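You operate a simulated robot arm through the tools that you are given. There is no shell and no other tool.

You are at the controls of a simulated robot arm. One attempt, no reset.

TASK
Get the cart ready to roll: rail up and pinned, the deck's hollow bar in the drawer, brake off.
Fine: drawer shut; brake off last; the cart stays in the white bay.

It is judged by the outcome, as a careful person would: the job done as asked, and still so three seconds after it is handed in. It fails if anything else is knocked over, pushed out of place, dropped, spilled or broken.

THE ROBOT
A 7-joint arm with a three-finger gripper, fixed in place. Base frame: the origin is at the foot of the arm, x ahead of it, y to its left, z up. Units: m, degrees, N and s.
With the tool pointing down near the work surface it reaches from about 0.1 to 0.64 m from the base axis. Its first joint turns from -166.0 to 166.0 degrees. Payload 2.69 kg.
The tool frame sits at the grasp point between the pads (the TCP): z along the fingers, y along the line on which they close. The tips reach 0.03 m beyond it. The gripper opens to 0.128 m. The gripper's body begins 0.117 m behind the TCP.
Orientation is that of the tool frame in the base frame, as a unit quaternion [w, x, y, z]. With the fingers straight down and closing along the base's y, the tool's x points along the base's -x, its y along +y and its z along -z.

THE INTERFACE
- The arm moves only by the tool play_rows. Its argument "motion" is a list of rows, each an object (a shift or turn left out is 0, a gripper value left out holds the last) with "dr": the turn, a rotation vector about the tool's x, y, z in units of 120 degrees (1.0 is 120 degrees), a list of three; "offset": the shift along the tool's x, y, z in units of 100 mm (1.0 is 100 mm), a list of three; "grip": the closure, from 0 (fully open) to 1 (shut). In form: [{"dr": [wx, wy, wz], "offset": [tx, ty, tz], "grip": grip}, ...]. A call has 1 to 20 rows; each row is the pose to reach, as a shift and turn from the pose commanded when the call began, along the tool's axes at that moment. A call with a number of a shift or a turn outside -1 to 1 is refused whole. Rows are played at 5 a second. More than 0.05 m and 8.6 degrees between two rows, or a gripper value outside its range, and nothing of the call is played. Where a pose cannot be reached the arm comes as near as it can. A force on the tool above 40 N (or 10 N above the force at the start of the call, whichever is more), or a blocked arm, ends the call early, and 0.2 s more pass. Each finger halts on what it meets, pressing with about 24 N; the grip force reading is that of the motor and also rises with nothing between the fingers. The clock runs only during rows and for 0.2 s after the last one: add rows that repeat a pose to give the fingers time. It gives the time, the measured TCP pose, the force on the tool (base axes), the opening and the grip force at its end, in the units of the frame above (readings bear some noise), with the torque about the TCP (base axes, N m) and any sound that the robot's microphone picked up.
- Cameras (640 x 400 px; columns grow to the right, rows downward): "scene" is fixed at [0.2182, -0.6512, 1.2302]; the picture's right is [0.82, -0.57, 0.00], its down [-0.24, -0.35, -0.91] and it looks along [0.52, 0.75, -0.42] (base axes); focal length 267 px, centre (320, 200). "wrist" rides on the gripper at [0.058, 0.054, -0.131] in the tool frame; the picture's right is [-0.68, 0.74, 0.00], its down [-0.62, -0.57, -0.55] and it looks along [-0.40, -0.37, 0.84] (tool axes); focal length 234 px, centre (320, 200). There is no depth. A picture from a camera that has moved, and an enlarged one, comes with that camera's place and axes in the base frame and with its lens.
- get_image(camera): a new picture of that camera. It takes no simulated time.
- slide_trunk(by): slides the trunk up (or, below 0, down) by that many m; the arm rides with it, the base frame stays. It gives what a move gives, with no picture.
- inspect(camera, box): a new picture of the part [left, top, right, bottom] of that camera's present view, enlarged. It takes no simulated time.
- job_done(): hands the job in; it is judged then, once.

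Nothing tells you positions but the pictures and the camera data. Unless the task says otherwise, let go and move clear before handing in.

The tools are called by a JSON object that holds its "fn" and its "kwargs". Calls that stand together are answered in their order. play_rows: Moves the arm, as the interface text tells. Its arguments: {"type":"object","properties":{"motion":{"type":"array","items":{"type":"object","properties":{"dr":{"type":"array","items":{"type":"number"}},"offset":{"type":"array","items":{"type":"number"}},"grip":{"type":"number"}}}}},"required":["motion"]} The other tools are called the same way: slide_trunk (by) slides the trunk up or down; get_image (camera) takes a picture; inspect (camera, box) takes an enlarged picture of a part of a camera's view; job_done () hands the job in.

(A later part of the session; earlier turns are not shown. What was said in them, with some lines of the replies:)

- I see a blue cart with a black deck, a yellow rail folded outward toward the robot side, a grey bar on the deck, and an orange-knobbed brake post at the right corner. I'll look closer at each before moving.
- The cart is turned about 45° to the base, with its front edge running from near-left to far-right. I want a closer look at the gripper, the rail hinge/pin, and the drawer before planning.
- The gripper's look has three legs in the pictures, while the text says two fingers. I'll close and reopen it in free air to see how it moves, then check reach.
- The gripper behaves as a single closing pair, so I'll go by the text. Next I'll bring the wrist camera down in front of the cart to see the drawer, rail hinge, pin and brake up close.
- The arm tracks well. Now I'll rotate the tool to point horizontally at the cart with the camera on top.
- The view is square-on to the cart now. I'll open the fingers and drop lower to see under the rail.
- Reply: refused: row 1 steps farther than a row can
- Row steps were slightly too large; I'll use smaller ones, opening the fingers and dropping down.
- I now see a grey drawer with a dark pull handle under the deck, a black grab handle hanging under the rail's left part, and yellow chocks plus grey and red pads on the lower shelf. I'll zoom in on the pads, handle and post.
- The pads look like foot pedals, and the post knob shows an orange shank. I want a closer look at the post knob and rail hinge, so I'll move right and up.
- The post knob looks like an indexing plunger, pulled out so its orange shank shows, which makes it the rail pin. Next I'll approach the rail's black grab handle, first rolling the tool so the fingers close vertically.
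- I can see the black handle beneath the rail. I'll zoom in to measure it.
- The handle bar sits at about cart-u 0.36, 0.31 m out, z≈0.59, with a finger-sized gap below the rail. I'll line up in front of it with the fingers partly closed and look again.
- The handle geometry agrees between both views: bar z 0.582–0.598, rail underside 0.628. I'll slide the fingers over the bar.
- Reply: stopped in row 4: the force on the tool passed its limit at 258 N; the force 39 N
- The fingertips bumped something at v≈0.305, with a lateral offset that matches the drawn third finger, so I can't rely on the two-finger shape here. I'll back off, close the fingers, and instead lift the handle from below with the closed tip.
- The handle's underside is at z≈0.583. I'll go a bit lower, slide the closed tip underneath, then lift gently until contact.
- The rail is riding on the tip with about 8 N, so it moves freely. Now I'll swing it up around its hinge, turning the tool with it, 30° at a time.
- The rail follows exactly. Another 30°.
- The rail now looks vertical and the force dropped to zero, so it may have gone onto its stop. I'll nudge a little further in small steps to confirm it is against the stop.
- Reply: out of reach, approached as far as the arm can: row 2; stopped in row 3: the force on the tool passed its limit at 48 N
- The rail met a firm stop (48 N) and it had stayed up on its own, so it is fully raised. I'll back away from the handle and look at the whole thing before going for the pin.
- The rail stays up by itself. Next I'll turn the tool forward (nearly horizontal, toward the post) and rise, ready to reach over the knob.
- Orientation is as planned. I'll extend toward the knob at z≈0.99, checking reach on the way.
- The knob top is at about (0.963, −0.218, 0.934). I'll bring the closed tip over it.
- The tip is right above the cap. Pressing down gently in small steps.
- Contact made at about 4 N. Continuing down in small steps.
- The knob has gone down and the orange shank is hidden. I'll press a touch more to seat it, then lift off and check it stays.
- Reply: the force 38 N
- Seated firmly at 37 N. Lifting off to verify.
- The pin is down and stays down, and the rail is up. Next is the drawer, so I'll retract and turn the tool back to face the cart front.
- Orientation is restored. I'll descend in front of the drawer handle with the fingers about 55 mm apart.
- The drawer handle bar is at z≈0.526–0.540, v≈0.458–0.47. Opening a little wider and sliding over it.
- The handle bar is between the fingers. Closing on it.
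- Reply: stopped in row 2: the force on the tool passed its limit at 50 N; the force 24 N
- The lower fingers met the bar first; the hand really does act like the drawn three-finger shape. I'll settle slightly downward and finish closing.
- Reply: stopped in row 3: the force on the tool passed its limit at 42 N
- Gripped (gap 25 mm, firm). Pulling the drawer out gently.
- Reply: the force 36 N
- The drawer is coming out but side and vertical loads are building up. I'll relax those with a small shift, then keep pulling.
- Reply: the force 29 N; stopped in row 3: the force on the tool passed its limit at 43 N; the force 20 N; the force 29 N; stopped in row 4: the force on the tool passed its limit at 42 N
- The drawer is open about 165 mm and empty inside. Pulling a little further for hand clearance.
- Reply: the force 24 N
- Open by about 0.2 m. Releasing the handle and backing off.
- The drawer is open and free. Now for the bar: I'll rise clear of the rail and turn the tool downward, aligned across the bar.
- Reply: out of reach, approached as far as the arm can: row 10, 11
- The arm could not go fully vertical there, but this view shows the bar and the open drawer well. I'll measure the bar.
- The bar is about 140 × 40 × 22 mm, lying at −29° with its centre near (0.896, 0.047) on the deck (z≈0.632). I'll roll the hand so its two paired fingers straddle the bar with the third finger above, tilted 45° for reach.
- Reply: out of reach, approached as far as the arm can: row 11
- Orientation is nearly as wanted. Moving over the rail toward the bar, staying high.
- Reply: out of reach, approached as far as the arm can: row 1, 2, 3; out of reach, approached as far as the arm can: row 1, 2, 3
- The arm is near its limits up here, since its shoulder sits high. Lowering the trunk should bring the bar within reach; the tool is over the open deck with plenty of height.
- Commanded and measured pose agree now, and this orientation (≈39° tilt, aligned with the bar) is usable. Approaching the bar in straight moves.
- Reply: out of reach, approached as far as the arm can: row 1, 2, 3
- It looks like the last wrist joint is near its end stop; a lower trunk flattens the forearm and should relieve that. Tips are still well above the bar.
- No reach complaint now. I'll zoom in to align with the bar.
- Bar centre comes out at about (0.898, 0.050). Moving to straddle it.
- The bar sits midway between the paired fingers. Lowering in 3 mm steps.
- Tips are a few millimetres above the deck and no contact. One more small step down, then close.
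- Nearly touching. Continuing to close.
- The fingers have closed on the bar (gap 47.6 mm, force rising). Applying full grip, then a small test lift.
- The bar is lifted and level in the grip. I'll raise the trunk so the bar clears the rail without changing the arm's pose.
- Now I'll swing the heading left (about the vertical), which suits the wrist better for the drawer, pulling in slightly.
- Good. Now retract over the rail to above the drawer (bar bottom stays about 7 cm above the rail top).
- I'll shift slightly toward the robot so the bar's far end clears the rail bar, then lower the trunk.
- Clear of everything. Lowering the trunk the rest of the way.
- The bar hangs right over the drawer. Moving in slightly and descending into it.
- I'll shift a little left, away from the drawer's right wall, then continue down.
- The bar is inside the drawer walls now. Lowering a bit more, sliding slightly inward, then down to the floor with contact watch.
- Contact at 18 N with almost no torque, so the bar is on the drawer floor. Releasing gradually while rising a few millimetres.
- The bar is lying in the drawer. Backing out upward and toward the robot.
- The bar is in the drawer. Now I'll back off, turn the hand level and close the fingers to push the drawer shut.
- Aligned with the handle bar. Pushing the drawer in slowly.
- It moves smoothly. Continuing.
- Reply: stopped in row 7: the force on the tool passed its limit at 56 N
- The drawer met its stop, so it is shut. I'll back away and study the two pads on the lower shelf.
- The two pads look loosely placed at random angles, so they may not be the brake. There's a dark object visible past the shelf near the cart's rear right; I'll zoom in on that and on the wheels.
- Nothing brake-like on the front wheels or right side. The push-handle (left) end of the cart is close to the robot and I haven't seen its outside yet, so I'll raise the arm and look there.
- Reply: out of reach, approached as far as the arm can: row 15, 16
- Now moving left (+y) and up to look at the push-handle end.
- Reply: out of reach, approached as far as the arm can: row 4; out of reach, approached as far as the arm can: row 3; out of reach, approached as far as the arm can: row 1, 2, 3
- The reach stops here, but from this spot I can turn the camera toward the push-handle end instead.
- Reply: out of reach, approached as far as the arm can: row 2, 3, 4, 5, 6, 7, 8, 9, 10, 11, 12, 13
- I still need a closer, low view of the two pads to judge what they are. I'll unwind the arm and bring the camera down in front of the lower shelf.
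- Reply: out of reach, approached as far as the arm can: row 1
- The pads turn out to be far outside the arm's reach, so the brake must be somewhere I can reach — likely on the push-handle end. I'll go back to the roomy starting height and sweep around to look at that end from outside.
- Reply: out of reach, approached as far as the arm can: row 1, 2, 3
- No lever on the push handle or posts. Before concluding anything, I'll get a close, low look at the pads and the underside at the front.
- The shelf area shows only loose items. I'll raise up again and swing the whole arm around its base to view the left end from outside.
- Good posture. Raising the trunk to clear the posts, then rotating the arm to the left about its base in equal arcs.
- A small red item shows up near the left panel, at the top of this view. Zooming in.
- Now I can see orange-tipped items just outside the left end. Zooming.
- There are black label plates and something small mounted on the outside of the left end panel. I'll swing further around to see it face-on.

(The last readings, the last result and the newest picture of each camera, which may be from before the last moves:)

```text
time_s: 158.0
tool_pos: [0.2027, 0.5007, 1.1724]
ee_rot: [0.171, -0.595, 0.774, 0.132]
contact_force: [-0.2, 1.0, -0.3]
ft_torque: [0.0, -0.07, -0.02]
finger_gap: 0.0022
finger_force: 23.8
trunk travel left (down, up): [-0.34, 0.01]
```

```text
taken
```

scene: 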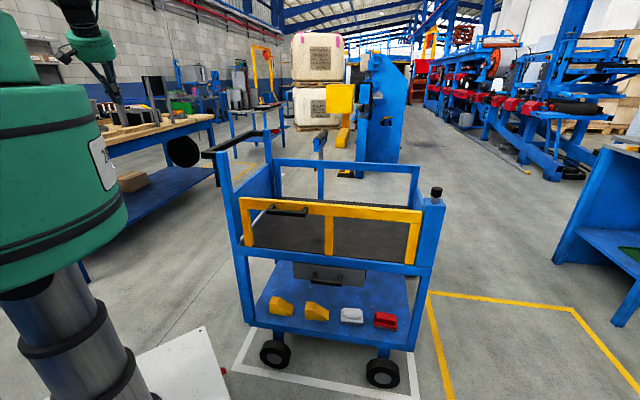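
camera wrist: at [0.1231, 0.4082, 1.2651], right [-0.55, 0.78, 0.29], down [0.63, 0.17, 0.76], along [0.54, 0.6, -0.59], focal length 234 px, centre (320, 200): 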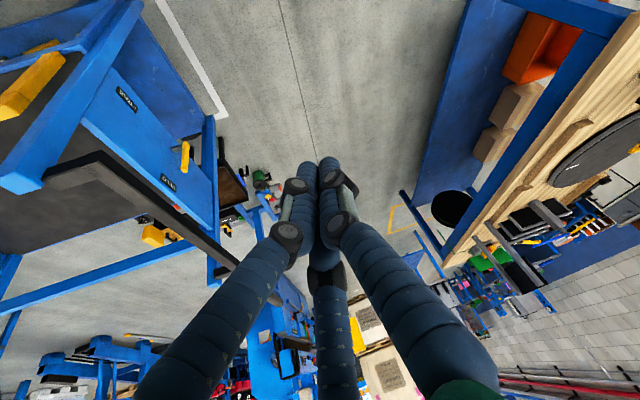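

Excellent — there it is: a yellow lever with labels on the outside of the left end panel. Zooming in.

{"fn": "inspect", "kwargs": {"camera": "wrist", "box": [70, 60, 230, 220]}}

{"fn": "inspect", "kwargs": {"camera": "wrist", "box": [150, 130, 214, 215]}}

{"fn": "inspect", "kwargs": {"camera": "wrist", "box": [95, 70, 159, 125]}}

```text
2.50 times, centred on (150, 140) of wrist
camera zoom: at [0.1231, 0.4082, 1.2651], right [-0.55, 0.78, 0.29], down [0.63, 0.17, 0.76], along [0.54, 0.6, -0.59], focal length 585 px, centre (745, 350)
```

zoom: 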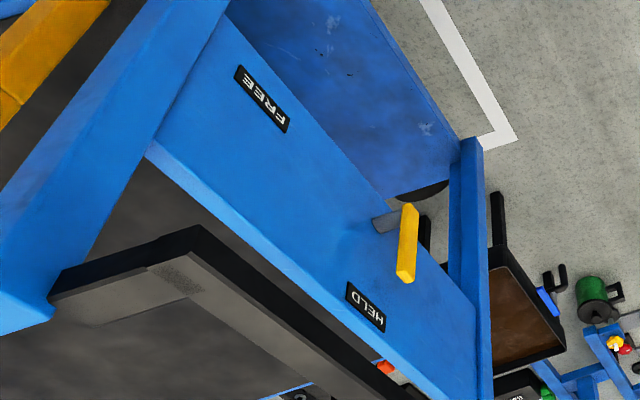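

```text
4.71 times, centred on (182, 172) of wrist
camera zoom: at [0.1231, 0.4082, 1.2651], right [-0.55, 0.78, 0.29], down [0.63, 0.17, 0.76], along [0.54, 0.6, -0.59], focal length 1102 px, centre (969, 329)
```

zoom: 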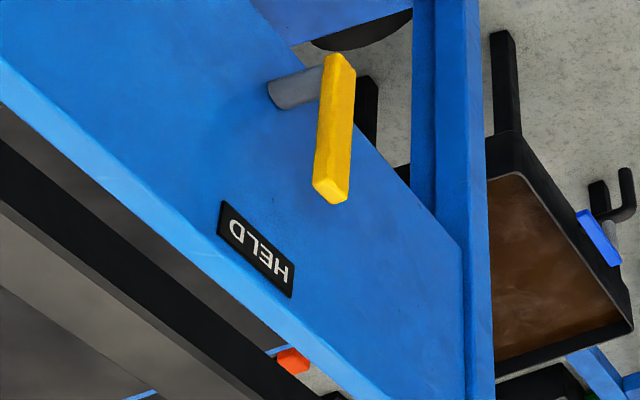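

```text
7.27 times, centred on (127, 98) of wrist
camera zoom: at [0.1231, 0.4082, 1.2651], right [-0.55, 0.78, 0.29], down [0.63, 0.17, 0.76], along [0.54, 0.6, -0.59], focal length 1703 px, centre (1724, 946)
```

zoom: 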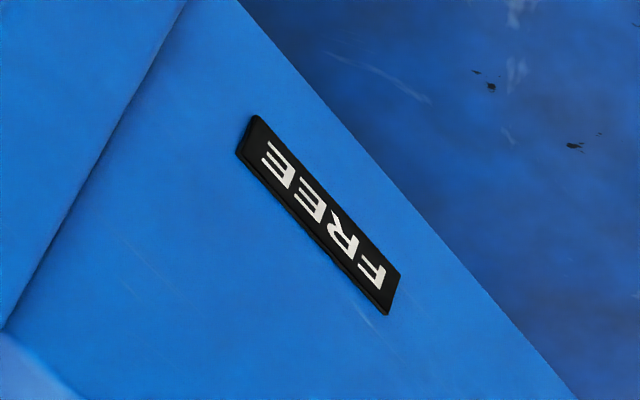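

The brake is a yellow lever on a grey pivot outside the left panel: it points up at "HELD"; "FREE" is level with the pivot toward the front. I'll take a second view to pin down its position.

{"fn": "play_rows", "kwargs": {"motion": [{"offset": [-0.1, -0.3, 0.1]}, {"offset": [-0.2, -0.6, 0.2]}, {"offset": [-0.3, -0.9, 0.3]}]}}

{"fn": "play_rows", "kwargs": {"motion": [{"offset": [0.1, 0.05, 0.3]}, {"offset": [0.2, 0.1, 0.6]}, {"offset": [0.3, 0.15, 0.9]}]}}

{"fn": "get_image", "kwargs": {"camera": "wrist"}}

{"fn": "inspect", "kwargs": {"camera": "wrist", "box": [80, 60, 260, 240]}}

```text
time_s: 158.8
tool_pos: [0.3049, 0.5165, 1.1582]
ee_rot: [0.172, -0.595, 0.774, 0.132]
contact_force: [0.9, 0.4, 0.9]
ft_torque: [0.01, 0.03, 0.05]
finger_gap: 0.0022
finger_force: 23.8
trunk travel left (down, up): [-0.34, 0.01]
```

```text
time_s: 159.6
tool_pos: [0.2919, 0.5301, 1.0647]
ee_rot: [0.172, -0.595, 0.774, 0.132]
contact_force: [0.3, 0.3, 0.1]
ft_torque: [-0.01, -0.02, 0.01]
finger_gap: 0.0022
finger_force: 24.0
trunk travel left (down, up): [-0.34, 0.01]
```

```text
taken
camera wrist: at [0.2123, 0.4373, 1.1586], right [-0.55, 0.78, 0.29], down [0.63, 0.17, 0.76], along [0.54, 0.6, -0.59], focal length 234 px, centre (320, 200)
```

wrist: 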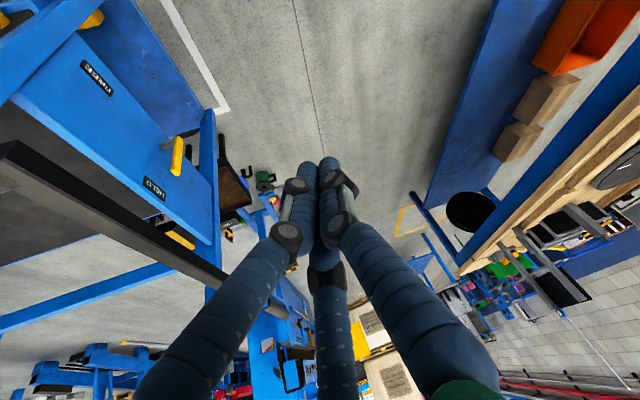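

```text
2.22 times, centred on (170, 150) of wrist
camera zoom: at [0.2123, 0.4373, 1.1586], right [-0.55, 0.78, 0.29], down [0.63, 0.17, 0.76], along [0.54, 0.6, -0.59], focal length 520 px, centre (653, 311)
```

zoom: 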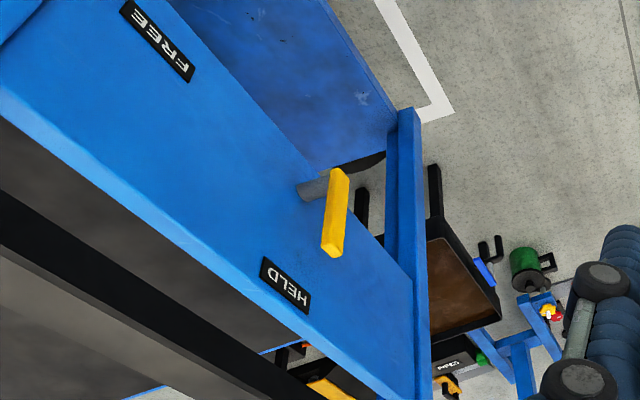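

Two views agree: pivot near (u 0.12, v 0.776, z 0.62), lever standing up to z≈0.73, about 3–5 cm off the panel. I'll turn the hand to point roughly across the lever so a closed tip can go behind it and swing it forward and down to FREE.

{"fn": "play_rows", "kwargs": {"motion": [{"dr": [0.0445, -0.0252, 0.0408]}, {"dr": [0.0891, -0.0503, 0.0816]}, {"dr": [0.1336, -0.0755, 0.1224]}, {"dr": [0.1782, -0.1006, 0.1631]}, {"dr": [0.2227, -0.1258, 0.2039]}, {"dr": [0.2673, -0.1509, 0.2447]}, {"dr": [0.3118, -0.1761, 0.2855]}, {"dr": [0.3563, -0.2012, 0.3263]}, {"dr": [0.4009, -0.2264, 0.3671]}, {"dr": [0.4454, -0.2515, 0.4078]}, {"dr": [0.49, -0.2767, 0.4486]}, {"dr": [0.5345, -0.3018, 0.4894]}]}}

{"fn": "get_image", "kwargs": {"camera": "wrist"}}

{"fn": "get_image", "kwargs": {"camera": "scene"}}

```text
time_s: 162.2
tool_pos: [0.3617, 0.4976, 1.08]
ee_rot: [0.563, 0.127, 0.813, -0.073]
contact_force: [-0.4, -0.3, 0.2]
ft_torque: [0.02, 0.03, -0.02]
finger_gap: 0.0022
finger_force: 24.4
trunk travel left (down, up): [-0.34, 0.01]
stopped in row 12: the arm was blocked; the commanded pose is now the measured one
```

```text
taken
camera wrist: at [0.2401, 0.5903, 1.0735], right [0.44, 0.62, 0.65], down [-0.45, -0.47, 0.76], along [0.78, -0.62, 0.07], focal length 234 px, centre (320, 200)
```

wrist: 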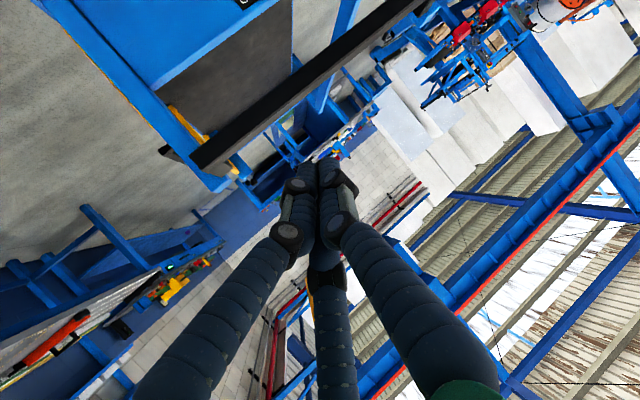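

```text
taken
```

scene: 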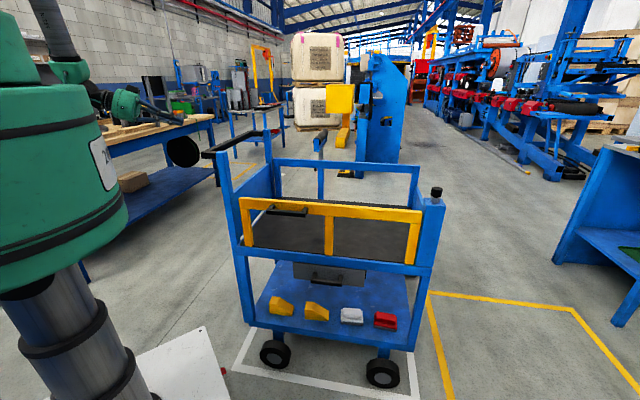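

Blocked at the last step, but the hand is close to the wanted direction and clear of the cart. Lowering the trunk beside the cart end.

{"fn": "slide_trunk", "kwargs": {"by": -0.15}}

{"fn": "slide_trunk", "kwargs": {"by": -0.15}}

{"fn": "get_image", "kwargs": {"camera": "wrist"}}

```text
time_s: 164.0
tool_pos: [0.36, 0.4995, 0.9303]
ee_rot: [0.564, 0.127, 0.813, -0.073]
contact_force: [-0.3, -0.7, 0.3]
ft_torque: [0.01, 0.04, -0.04]
finger_gap: 0.0021
finger_force: 24.1
trunk travel left (down, up): [-0.19, 0.16]
```

```text
time_s: 165.7
tool_pos: [0.3598, 0.5, 0.7787]
ee_rot: [0.564, 0.127, 0.813, -0.073]
contact_force: [0.5, 1.1, -1.1]
ft_torque: [0.01, -0.04, 0.01]
finger_gap: 0.0026
finger_force: 23.7
trunk travel left (down, up): [-0.04, 0.31]
```

```text
taken
camera wrist: at [0.2395, 0.5912, 0.7741], right [0.44, 0.62, 0.65], down [-0.45, -0.47, 0.76], along [0.78, -0.62, 0.07], focal length 234 px, centre (320, 200)
```

wrist: 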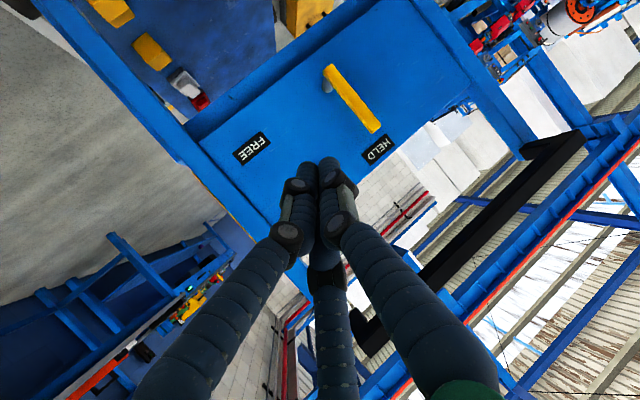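

Now I have a superb face-on view of the lever with its FREE and HELD labels. Measuring.

{"fn": "inspect", "kwargs": {"camera": "wrist", "box": [220, 50, 412, 170]}}

{"fn": "inspect", "kwargs": {"camera": "wrist", "box": [310, 55, 400, 145]}}

```text
3.33 times, centred on (316, 110) of wrist
camera zoom: at [0.2395, 0.5912, 0.7741], right [0.44, 0.62, 0.65], down [-0.45, -0.47, 0.76], along [0.78, -0.62, 0.07], focal length 781 px, centre (333, 500)
```

zoom: 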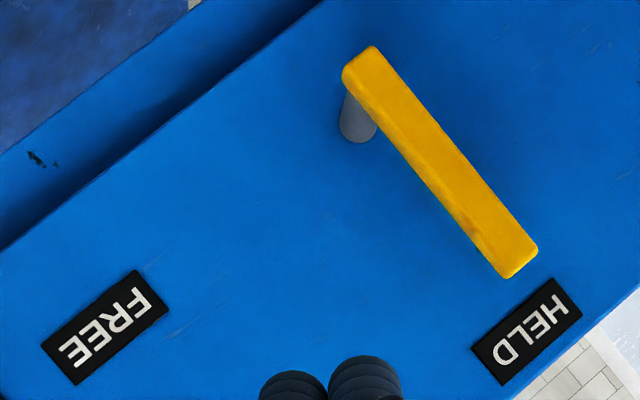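

```text
4.44 times, centred on (355, 100) of wrist
camera zoom: at [0.2395, 0.5912, 0.7741], right [0.44, 0.62, 0.65], down [-0.45, -0.47, 0.76], along [0.78, -0.62, 0.07], focal length 1041 px, centre (164, 644)
```

zoom: 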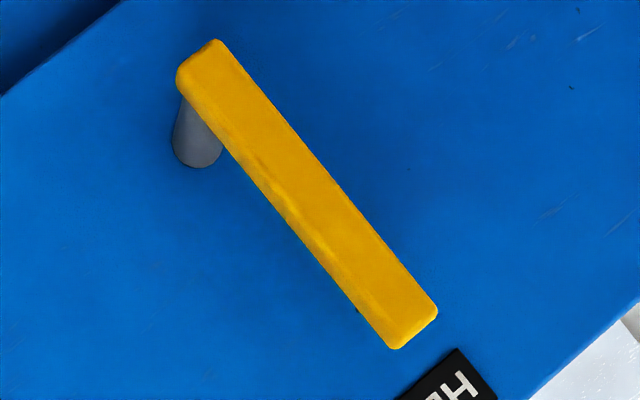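

With three views the lever is now well located: pivot ≈ (v 0.744, z 0.68), lever up to z 0.77, about 2–4 cm off the panel. I'll move to a spot outside and just behind it.

{"fn": "play_rows", "kwargs": {"motion": [{"offset": [-0.08, 0.165, 0.17]}, {"offset": [-0.16, 0.33, 0.34]}, {"offset": [-0.238, 0.4925, 0.5145]}]}}

{"fn": "get_image", "kwargs": {"camera": "wrist"}}

```text
time_s: 166.5
tool_pos: [0.4272, 0.5281, 0.7855]
ee_rot: [0.564, 0.126, 0.813, -0.072]
contact_force: [-0.1, -0.1, 1.0]
ft_torque: [0.02, -0.04, 0.03]
finger_gap: 0.0026
finger_force: 24.3
trunk travel left (down, up): [-0.04, 0.31]
```

```text
taken
camera wrist: at [0.3071, 0.6203, 0.7792], right [0.44, 0.62, 0.65], down [-0.45, -0.47, 0.76], along [0.78, -0.62, 0.07], focal length 234 px, centre (320, 200)
```

wrist: 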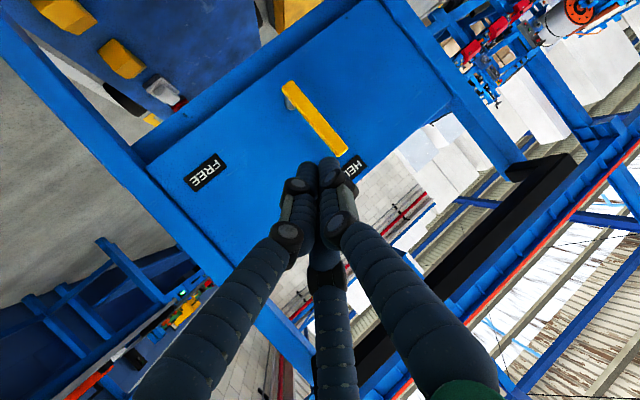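

{"fn": "play_rows", "kwargs": {"motion": [{"offset": [-0.08, 0.165, 0.17]}, {"offset": [-0.16, 0.33, 0.34]}, {"offset": [-0.238, 0.4925, 0.5145]}]}}

{"fn": "get_image", "kwargs": {"camera": "wrist"}}

```text
time_s: 167.3
tool_pos: [0.4978, 0.5601, 0.792]
ee_rot: [0.564, 0.126, 0.813, -0.072]
contact_force: [-0.9, 0.6, 0.2]
ft_torque: [0.0, 0.0, -0.01]
finger_gap: 0.0021
finger_force: 23.9
trunk travel left (down, up): [-0.04, 0.31]
```

```text
taken
camera wrist: at [0.3765, 0.6512, 0.7843], right [0.44, 0.62, 0.65], down [-0.45, -0.47, 0.76], along [0.78, -0.62, 0.07], focal length 234 px, centre (320, 200)
```

wrist: 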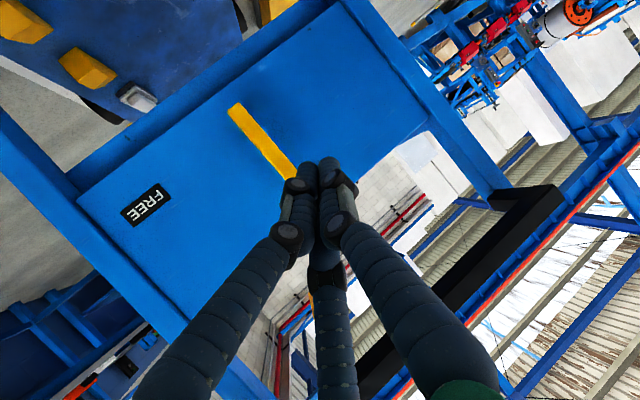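

Now sliding the closed tip in along its own axis so it passes behind the lever.

{"fn": "play_rows", "kwargs": {"motion": [{"offset": [0, 0, 0.2]}, {"offset": [0, 0, 0.4]}, {"offset": [0, 0, 0.6]}, {"offset": [0, 0, 0.8]}]}}

{"fn": "get_image", "kwargs": {"camera": "wrist"}}

{"fn": "inspect", "kwargs": {"camera": "wrist", "box": [180, 80, 372, 200]}}

```text
time_s: 168.3
tool_pos: [0.5697, 0.5415, 0.7643]
ee_rot: [0.564, 0.127, 0.813, -0.073]
contact_force: [0.3, 1.0, 1.0]
ft_torque: [0.0, 0.01, 0.02]
finger_gap: 0.0025
finger_force: 23.6
trunk travel left (down, up): [-0.04, 0.31]
```

```text
taken
camera wrist: at [0.4477, 0.6328, 0.7581], right [0.44, 0.62, 0.65], down [-0.45, -0.47, 0.76], along [0.78, -0.62, 0.07], focal length 234 px, centre (320, 200)
```

wrist: 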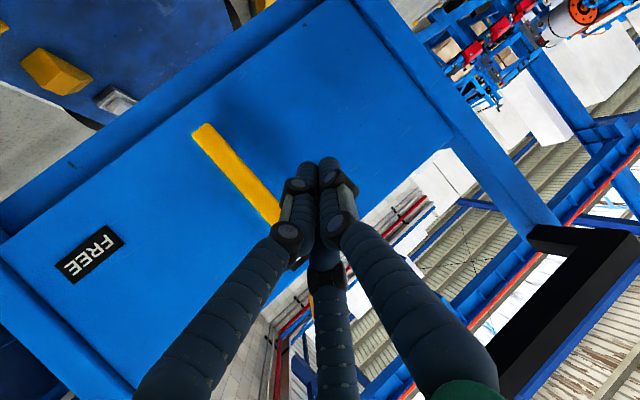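

```text
3.33 times, centred on (276, 140) of wrist
camera zoom: at [0.4477, 0.6328, 0.7581], right [0.44, 0.62, 0.65], down [-0.45, -0.47, 0.76], along [0.78, -0.62, 0.07], focal length 781 px, centre (467, 400)
```

zoom: 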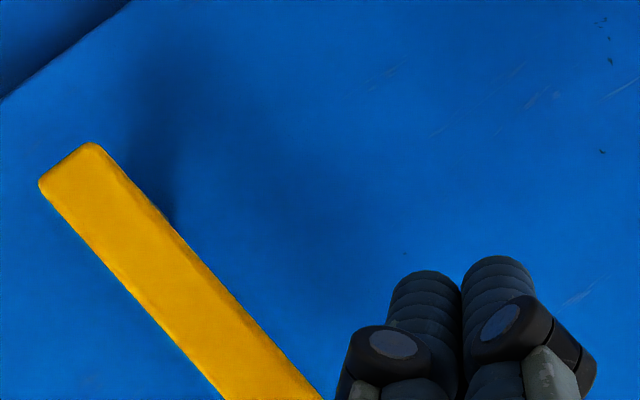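

{"fn": "play_rows", "kwargs": {"motion": [{"offset": [0, 0, 0.13]}, {"offset": [0, 0, 0.26]}, {"offset": [0, 0, 0.38]}]}}

{"fn": "inspect", "kwargs": {"camera": "wrist", "box": [180, 80, 372, 200]}}

```text
time_s: 169.1
tool_pos: [0.6036, 0.5303, 0.7478]
ee_rot: [0.564, 0.126, 0.813, -0.072]
contact_force: [0.4, 0.1, 0.6]
ft_torque: [0.01, -0.04, 0.02]
finger_gap: 0.0024
finger_force: 24.6
trunk travel left (down, up): [-0.04, 0.31]
```

```text
3.33 times, centred on (276, 140) of wrist
camera zoom: at [0.4817, 0.6219, 0.7424], right [0.44, 0.62, 0.65], down [-0.45, -0.48, 0.76], along [0.78, -0.62, 0.07], focal length 781 px, centre (467, 400)
```

zoom: 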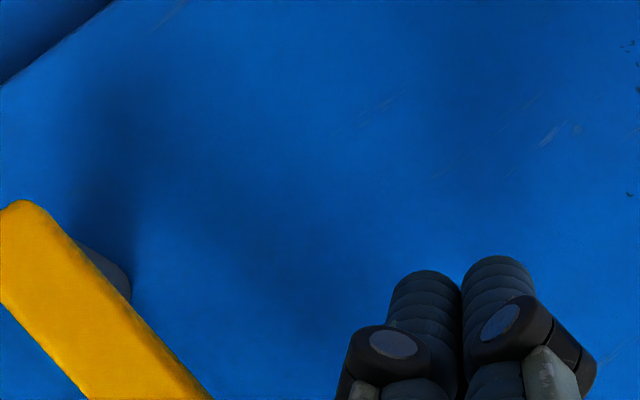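

The tip is in place behind the lever. Before pushing, a last check that everything else is in order on the cart, then I'll swing the lever forward along its arc.

{"fn": "inspect", "kwargs": {"camera": "scene", "box": [200, 140, 460, 400]}}

{"fn": "play_rows", "kwargs": {"motion": [{"offset": [0.022, -0.1, -0.05]}, {"offset": [0.044, -0.201, -0.101]}, {"offset": [0.03, -0.28, -0.15]}, {"offset": [0.019, -0.356, -0.202]}]}}

{"fn": "inspect", "kwargs": {"camera": "wrist", "box": [180, 80, 372, 200]}}

```text
1.54 times, centred on (330, 270) of scene
camera zoom: at [0.2182, -0.6512, 1.2302], right [0.82, -0.57, 0.0], down [-0.24, -0.35, -0.91], along [0.52, 0.75, -0.42], focal length 411 px, centre (305, 92)
```

zoom: 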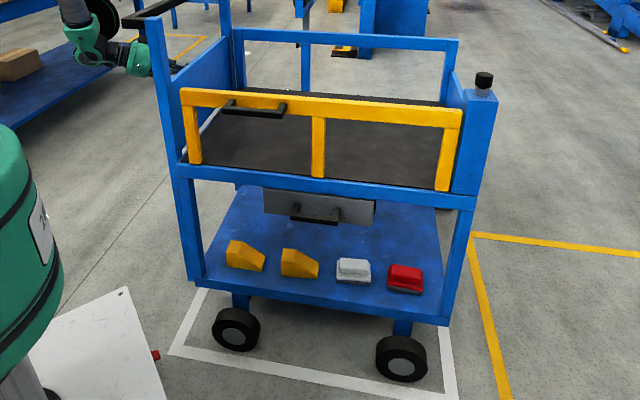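

```text
time_s: 170.1
tool_pos: [0.5744, 0.5017, 0.7526]
ee_rot: [0.563, 0.127, 0.813, -0.072]
contact_force: [-1.5, 4.3, 3.0]
ft_torque: [0.01, 0.0, 0.04]
finger_gap: 0.0023
finger_force: 24.0
trunk travel left (down, up): [-0.04, 0.31]
```

```text
3.33 times, centred on (276, 140) of wrist
camera zoom: at [0.4527, 0.5933, 0.7472], right [0.44, 0.62, 0.65], down [-0.45, -0.48, 0.76], along [0.78, -0.62, 0.07], focal length 781 px, centre (467, 400)
```

zoom: 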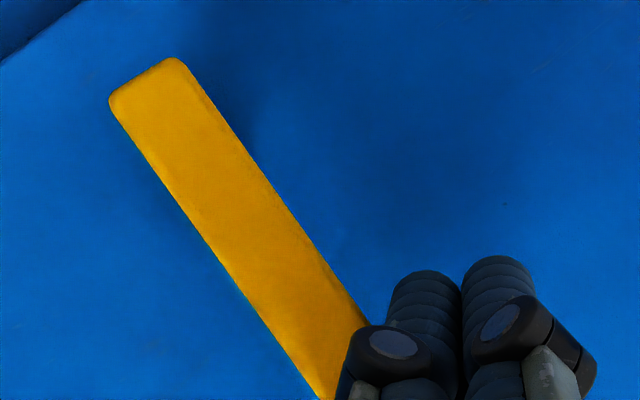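

Contact made and the lever is starting to turn with only ~5 N. Continuing along the arc.

{"fn": "play_rows", "kwargs": {"motion": [{"offset": [0.01, -0.08, -0.043]}, {"offset": [0.022, -0.164, -0.087]}, {"offset": [0.05, -0.245, -0.12]}, {"offset": [0.089, -0.325, -0.155]}]}}

{"fn": "get_image", "kwargs": {"camera": "wrist"}}

```text
time_s: 171.1
tool_pos: [0.5478, 0.4745, 0.7496]
ee_rot: [0.563, 0.128, 0.813, -0.074]
contact_force: [-0.2, 0.4, -0.1]
ft_torque: [0.02, -0.02, -0.03]
finger_gap: 0.0024
finger_force: 24.2
trunk travel left (down, up): [-0.04, 0.31]
```

```text
taken
camera wrist: at [0.4269, 0.5669, 0.7426], right [0.44, 0.62, 0.65], down [-0.45, -0.47, 0.76], along [0.78, -0.62, 0.07], focal length 234 px, centre (320, 200)
```

wrist: 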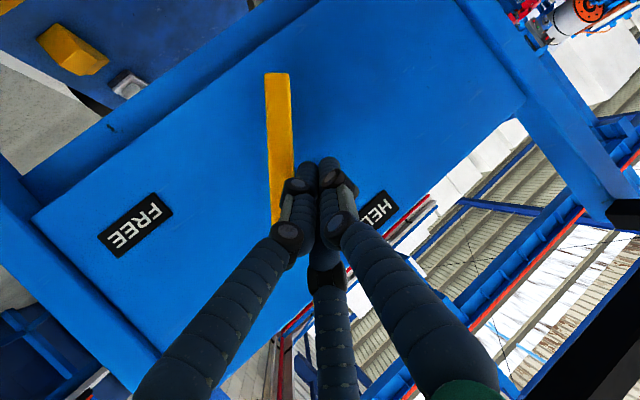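

The lever is at about 37° and moves freely. Continuing to swing it down toward FREE.

{"fn": "play_rows", "kwargs": {"motion": [{"offset": [0.05, -0.075, -0.025]}, {"offset": [0.107, -0.146, -0.044]}, {"offset": [0.175, -0.21, -0.053]}, {"offset": [0.246, -0.268, -0.062]}]}}

{"fn": "get_image", "kwargs": {"camera": "wrist"}}

```text
time_s: 172.1
tool_pos: [0.5261, 0.4548, 0.7282]
ee_rot: [0.564, 0.127, 0.813, -0.073]
contact_force: [0.3, -0.1, -1.3]
ft_torque: [0.01, 0.02, 0.02]
finger_gap: 0.0023
finger_force: 23.9
trunk travel left (down, up): [-0.04, 0.31]
```

```text
taken
camera wrist: at [0.405, 0.5464, 0.7212], right [0.44, 0.62, 0.65], down [-0.45, -0.47, 0.76], along [0.78, -0.62, 0.07], focal length 234 px, centre (320, 200)
```

wrist: 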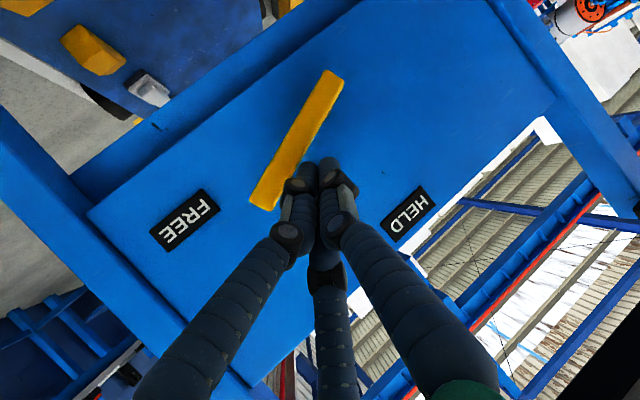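

At about 69° now. Small steps for the last part to the stop.

{"fn": "play_rows", "kwargs": {"motion": [{"offset": [0.055, -0.03, 0.003]}, {"offset": [0.11, -0.06, 0.007]}, {"offset": [0.163, -0.091, 0.011]}]}}

{"fn": "get_image", "kwargs": {"camera": "wrist"}}

{"fn": "inspect", "kwargs": {"camera": "wrist", "box": [150, 50, 390, 200]}}

```text
time_s: 172.9
tool_pos: [0.518, 0.4476, 0.7113]
ee_rot: [0.564, 0.127, 0.813, -0.073]
contact_force: [-0.3, -0.2, 0.4]
ft_torque: [-0.01, 0.01, -0.02]
finger_gap: 0.002
finger_force: 24.3
trunk travel left (down, up): [-0.04, 0.31]
```

```text
taken
camera wrist: at [0.3973, 0.539, 0.7059], right [0.44, 0.62, 0.65], down [-0.45, -0.47, 0.76], along [0.78, -0.62, 0.07], focal length 234 px, centre (320, 200)
```

wrist: 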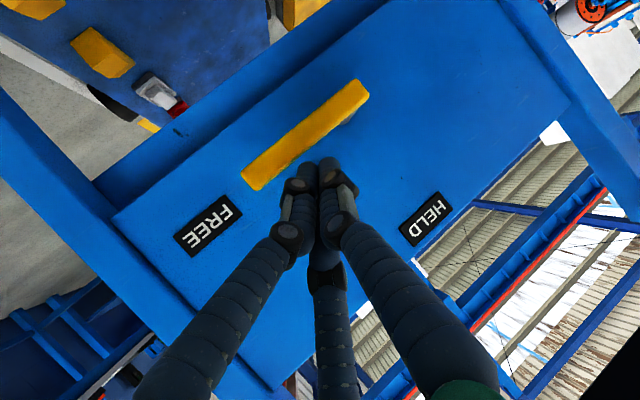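

```text
2.67 times, centred on (270, 125) of wrist
camera zoom: at [0.3973, 0.539, 0.7059], right [0.44, 0.62, 0.65], down [-0.45, -0.47, 0.76], along [0.78, -0.62, 0.07], focal length 624 px, centre (453, 400)
```

zoom: 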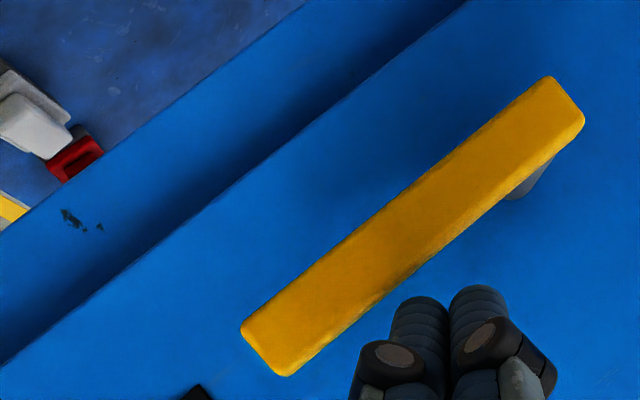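

The lever now points level toward FREE. A slight further nudge to be sure it is at its stop.

{"fn": "play_rows", "kwargs": {"motion": [{"offset": [0.03, -0.01, 0.006]}, {"offset": [0.06, -0.02, 0.012]}]}}

{"fn": "inspect", "kwargs": {"camera": "wrist", "box": [150, 50, 390, 200]}}

```text
time_s: 173.5
tool_pos: [0.5169, 0.4466, 0.7087]
ee_rot: [0.565, 0.128, 0.812, -0.073]
contact_force: [0.6, -2.1, 16.2]
ft_torque: [-0.23, -0.3, -0.07]
finger_gap: 0.0021
finger_force: 23.7
trunk travel left (down, up): [-0.04, 0.31]
```

```text
2.67 times, centred on (270, 125) of wrist
camera zoom: at [0.3964, 0.5383, 0.7015], right [0.44, 0.62, 0.65], down [-0.45, -0.48, 0.75], along [0.78, -0.62, 0.07], focal length 624 px, centre (453, 400)
```

zoom: 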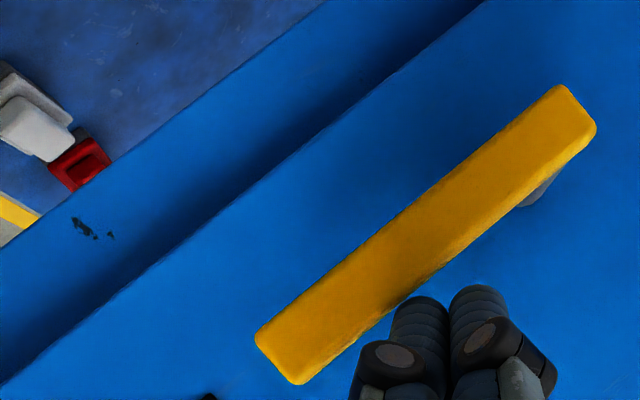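

It's firmly at the FREE stop. Now lift off gently and withdraw outward.

{"fn": "play_rows", "kwargs": {"motion": [{"offset": [-0.07, 0.002, -0.027]}, {"offset": [-0.187, 0.005, -0.071]}, {"offset": [-0.187, 0.005, -0.071]}]}}

{"fn": "inspect", "kwargs": {"camera": "wrist", "box": [150, 50, 390, 200]}}

{"fn": "play_rows", "kwargs": {"motion": [{"offset": [0.09, 0, -0.23]}, {"offset": [0.18, 0, -0.47]}, {"offset": [0.27, 0, -0.7]}, {"offset": [0.354, 0, -0.936]}]}}

{"fn": "get_image", "kwargs": {"camera": "wrist"}}

{"fn": "get_image", "kwargs": {"camera": "scene"}}

```text
time_s: 174.3
tool_pos: [0.5179, 0.4456, 0.7263]
ee_rot: [0.564, 0.126, 0.813, -0.072]
contact_force: [-0.7, -0.2, -0.2]
ft_torque: [0.01, 0.0, 0.0]
finger_gap: 0.0022
finger_force: 23.7
trunk travel left (down, up): [-0.04, 0.31]
```

```text
2.67 times, centred on (270, 125) of wrist
camera zoom: at [0.3969, 0.5373, 0.7201], right [0.44, 0.62, 0.65], down [-0.45, -0.47, 0.76], along [0.78, -0.62, 0.07], focal length 624 px, centre (453, 400)
```

zoom: 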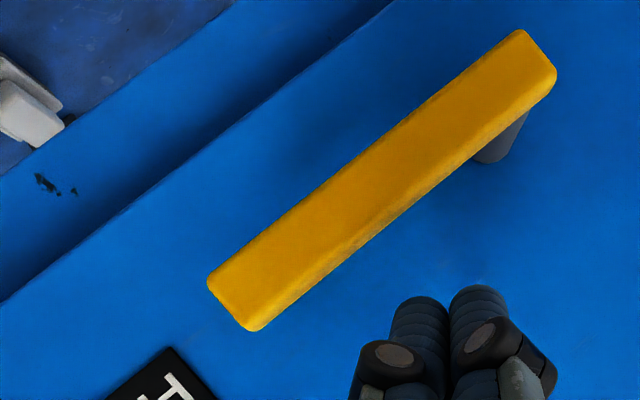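

```text
time_s: 175.3
tool_pos: [0.4225, 0.4757, 0.7258]
ee_rot: [0.564, 0.127, 0.813, -0.073]
contact_force: [-0.7, 1.2, 0.1]
ft_torque: [-0.01, 0.04, -0.01]
finger_gap: 0.0021
finger_force: 24.0
trunk travel left (down, up): [-0.04, 0.31]
```

```text
taken
camera wrist: at [0.3013, 0.5669, 0.7201], right [0.44, 0.62, 0.65], down [-0.45, -0.47, 0.76], along [0.78, -0.62, 0.07], focal length 234 px, centre (320, 200)
```

wrist: 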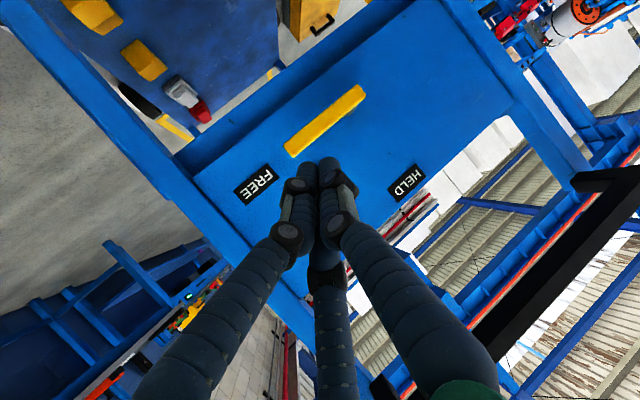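

```text
taken
```

scene: 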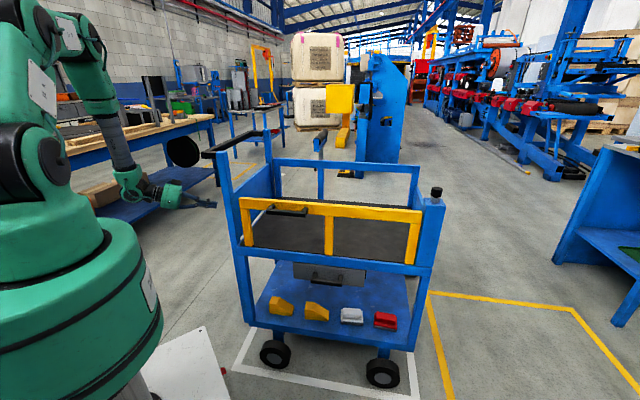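

The lever stays at FREE. I'll back off a little more and do a final check against the starting picture.

{"fn": "play_rows", "kwargs": {"motion": [{"offset": [0.12, 0, -0.31]}, {"offset": [0.23, 0, -0.6]}]}}

{"fn": "inspect", "kwargs": {"camera": "scene", "box": [300, 235, 430, 316]}}

{"fn": "inspect", "kwargs": {"camera": "scene", "box": [200, 230, 460, 392]}}

{"fn": "inspect", "kwargs": {"camera": "scene", "box": [200, 120, 460, 282]}}

{"fn": "get_image", "kwargs": {"camera": "wrist"}}

```text
time_s: 175.9
tool_pos: [0.3597, 0.4936, 0.7273]
ee_rot: [0.563, 0.126, 0.813, -0.073]
contact_force: [1.1, -0.1, -0.8]
ft_torque: [0.02, 0.05, 0.0]
finger_gap: 0.0021
finger_force: 23.4
trunk travel left (down, up): [-0.04, 0.31]
```

```text
4.92 times, centred on (365, 276) of scene
camera zoom: at [0.2182, -0.6512, 1.2302], right [0.82, -0.57, 0.0], down [-0.24, -0.35, -0.91], along [0.52, 0.75, -0.42], focal length 1314 px, centre (98, -172)
```

zoom: 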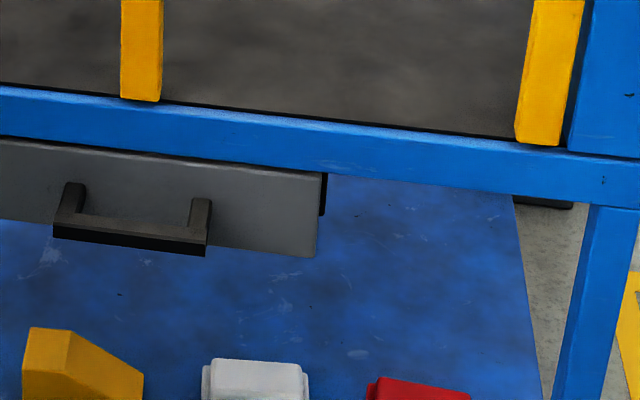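

```text
2.46 times, centred on (330, 311) of scene
camera zoom: at [0.2182, -0.6512, 1.2302], right [0.82, -0.57, 0.0], down [-0.24, -0.35, -0.91], along [0.52, 0.75, -0.42], focal length 657 px, centre (295, -73)
```

zoom: 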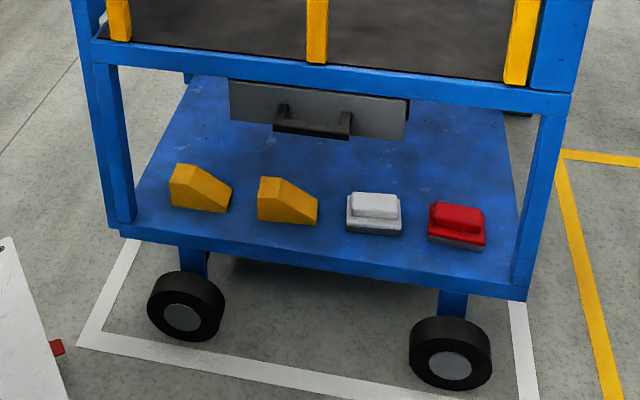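

```text
2.46 times, centred on (330, 201) of scene
camera zoom: at [0.2182, -0.6512, 1.2302], right [0.82, -0.57, 0.0], down [-0.24, -0.35, -0.91], along [0.52, 0.75, -0.42], focal length 657 px, centre (295, 198)
```

zoom: 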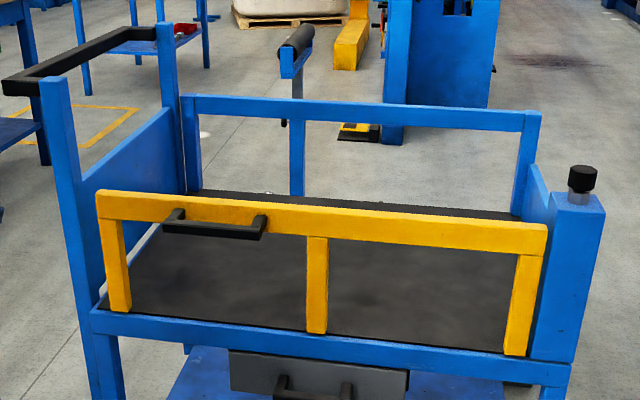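

```text
taken
camera wrist: at [0.2397, 0.5844, 0.7207], right [0.44, 0.62, 0.65], down [-0.45, -0.47, 0.76], along [0.78, -0.62, 0.07], focal length 234 px, centre (320, 200)
```

wrist: 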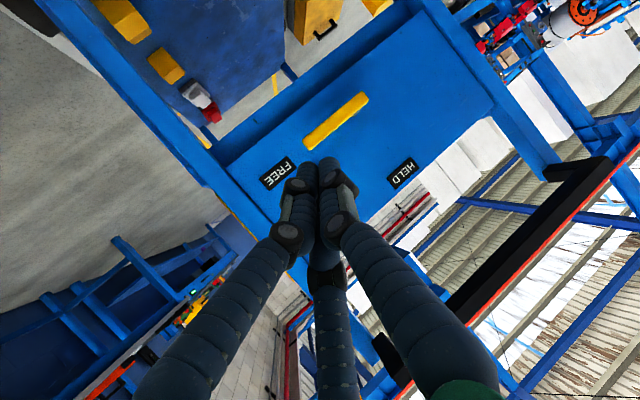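

Final check matches the goal. The rail is up with its pin seated (no orange showing), and the drawer front is back where it started with the bar inside. The brake lever rests on FREE. The wheels and shelf items haven't moved, the cart is still inside the white bay, and the arm is clear, so I'm handing the job in.

{"fn": "job_done", "kwargs": {}}

```text
The job is handed in.
```

The cart is ready to roll, and I've handed the job in; no verdict came back when I did.

- **Rail:** it is up against its stop and stays there on its own. I pressed the pin on the right post down until it seated, so no orange shows. I didn't pull on the rail afterwards to test the pin.
- **Bar:** the hollow bar from the deck is in the drawer, and the drawer is pushed shut to its stop.
- **Brake:** I did this last. The yellow lever on the outside of the left end panel went from HELD to FREE and stays there.
- **Cart and surroundings:** the wheels are still inside the white bay. The items on the lower shelf look the same as in the first pictures.

Early on, while I was lining up on the rail handle, the fingertips bumped it with a brief force spike of 258 N. I backed off straight away, and the cart and rail looked unmoved in the pictures.
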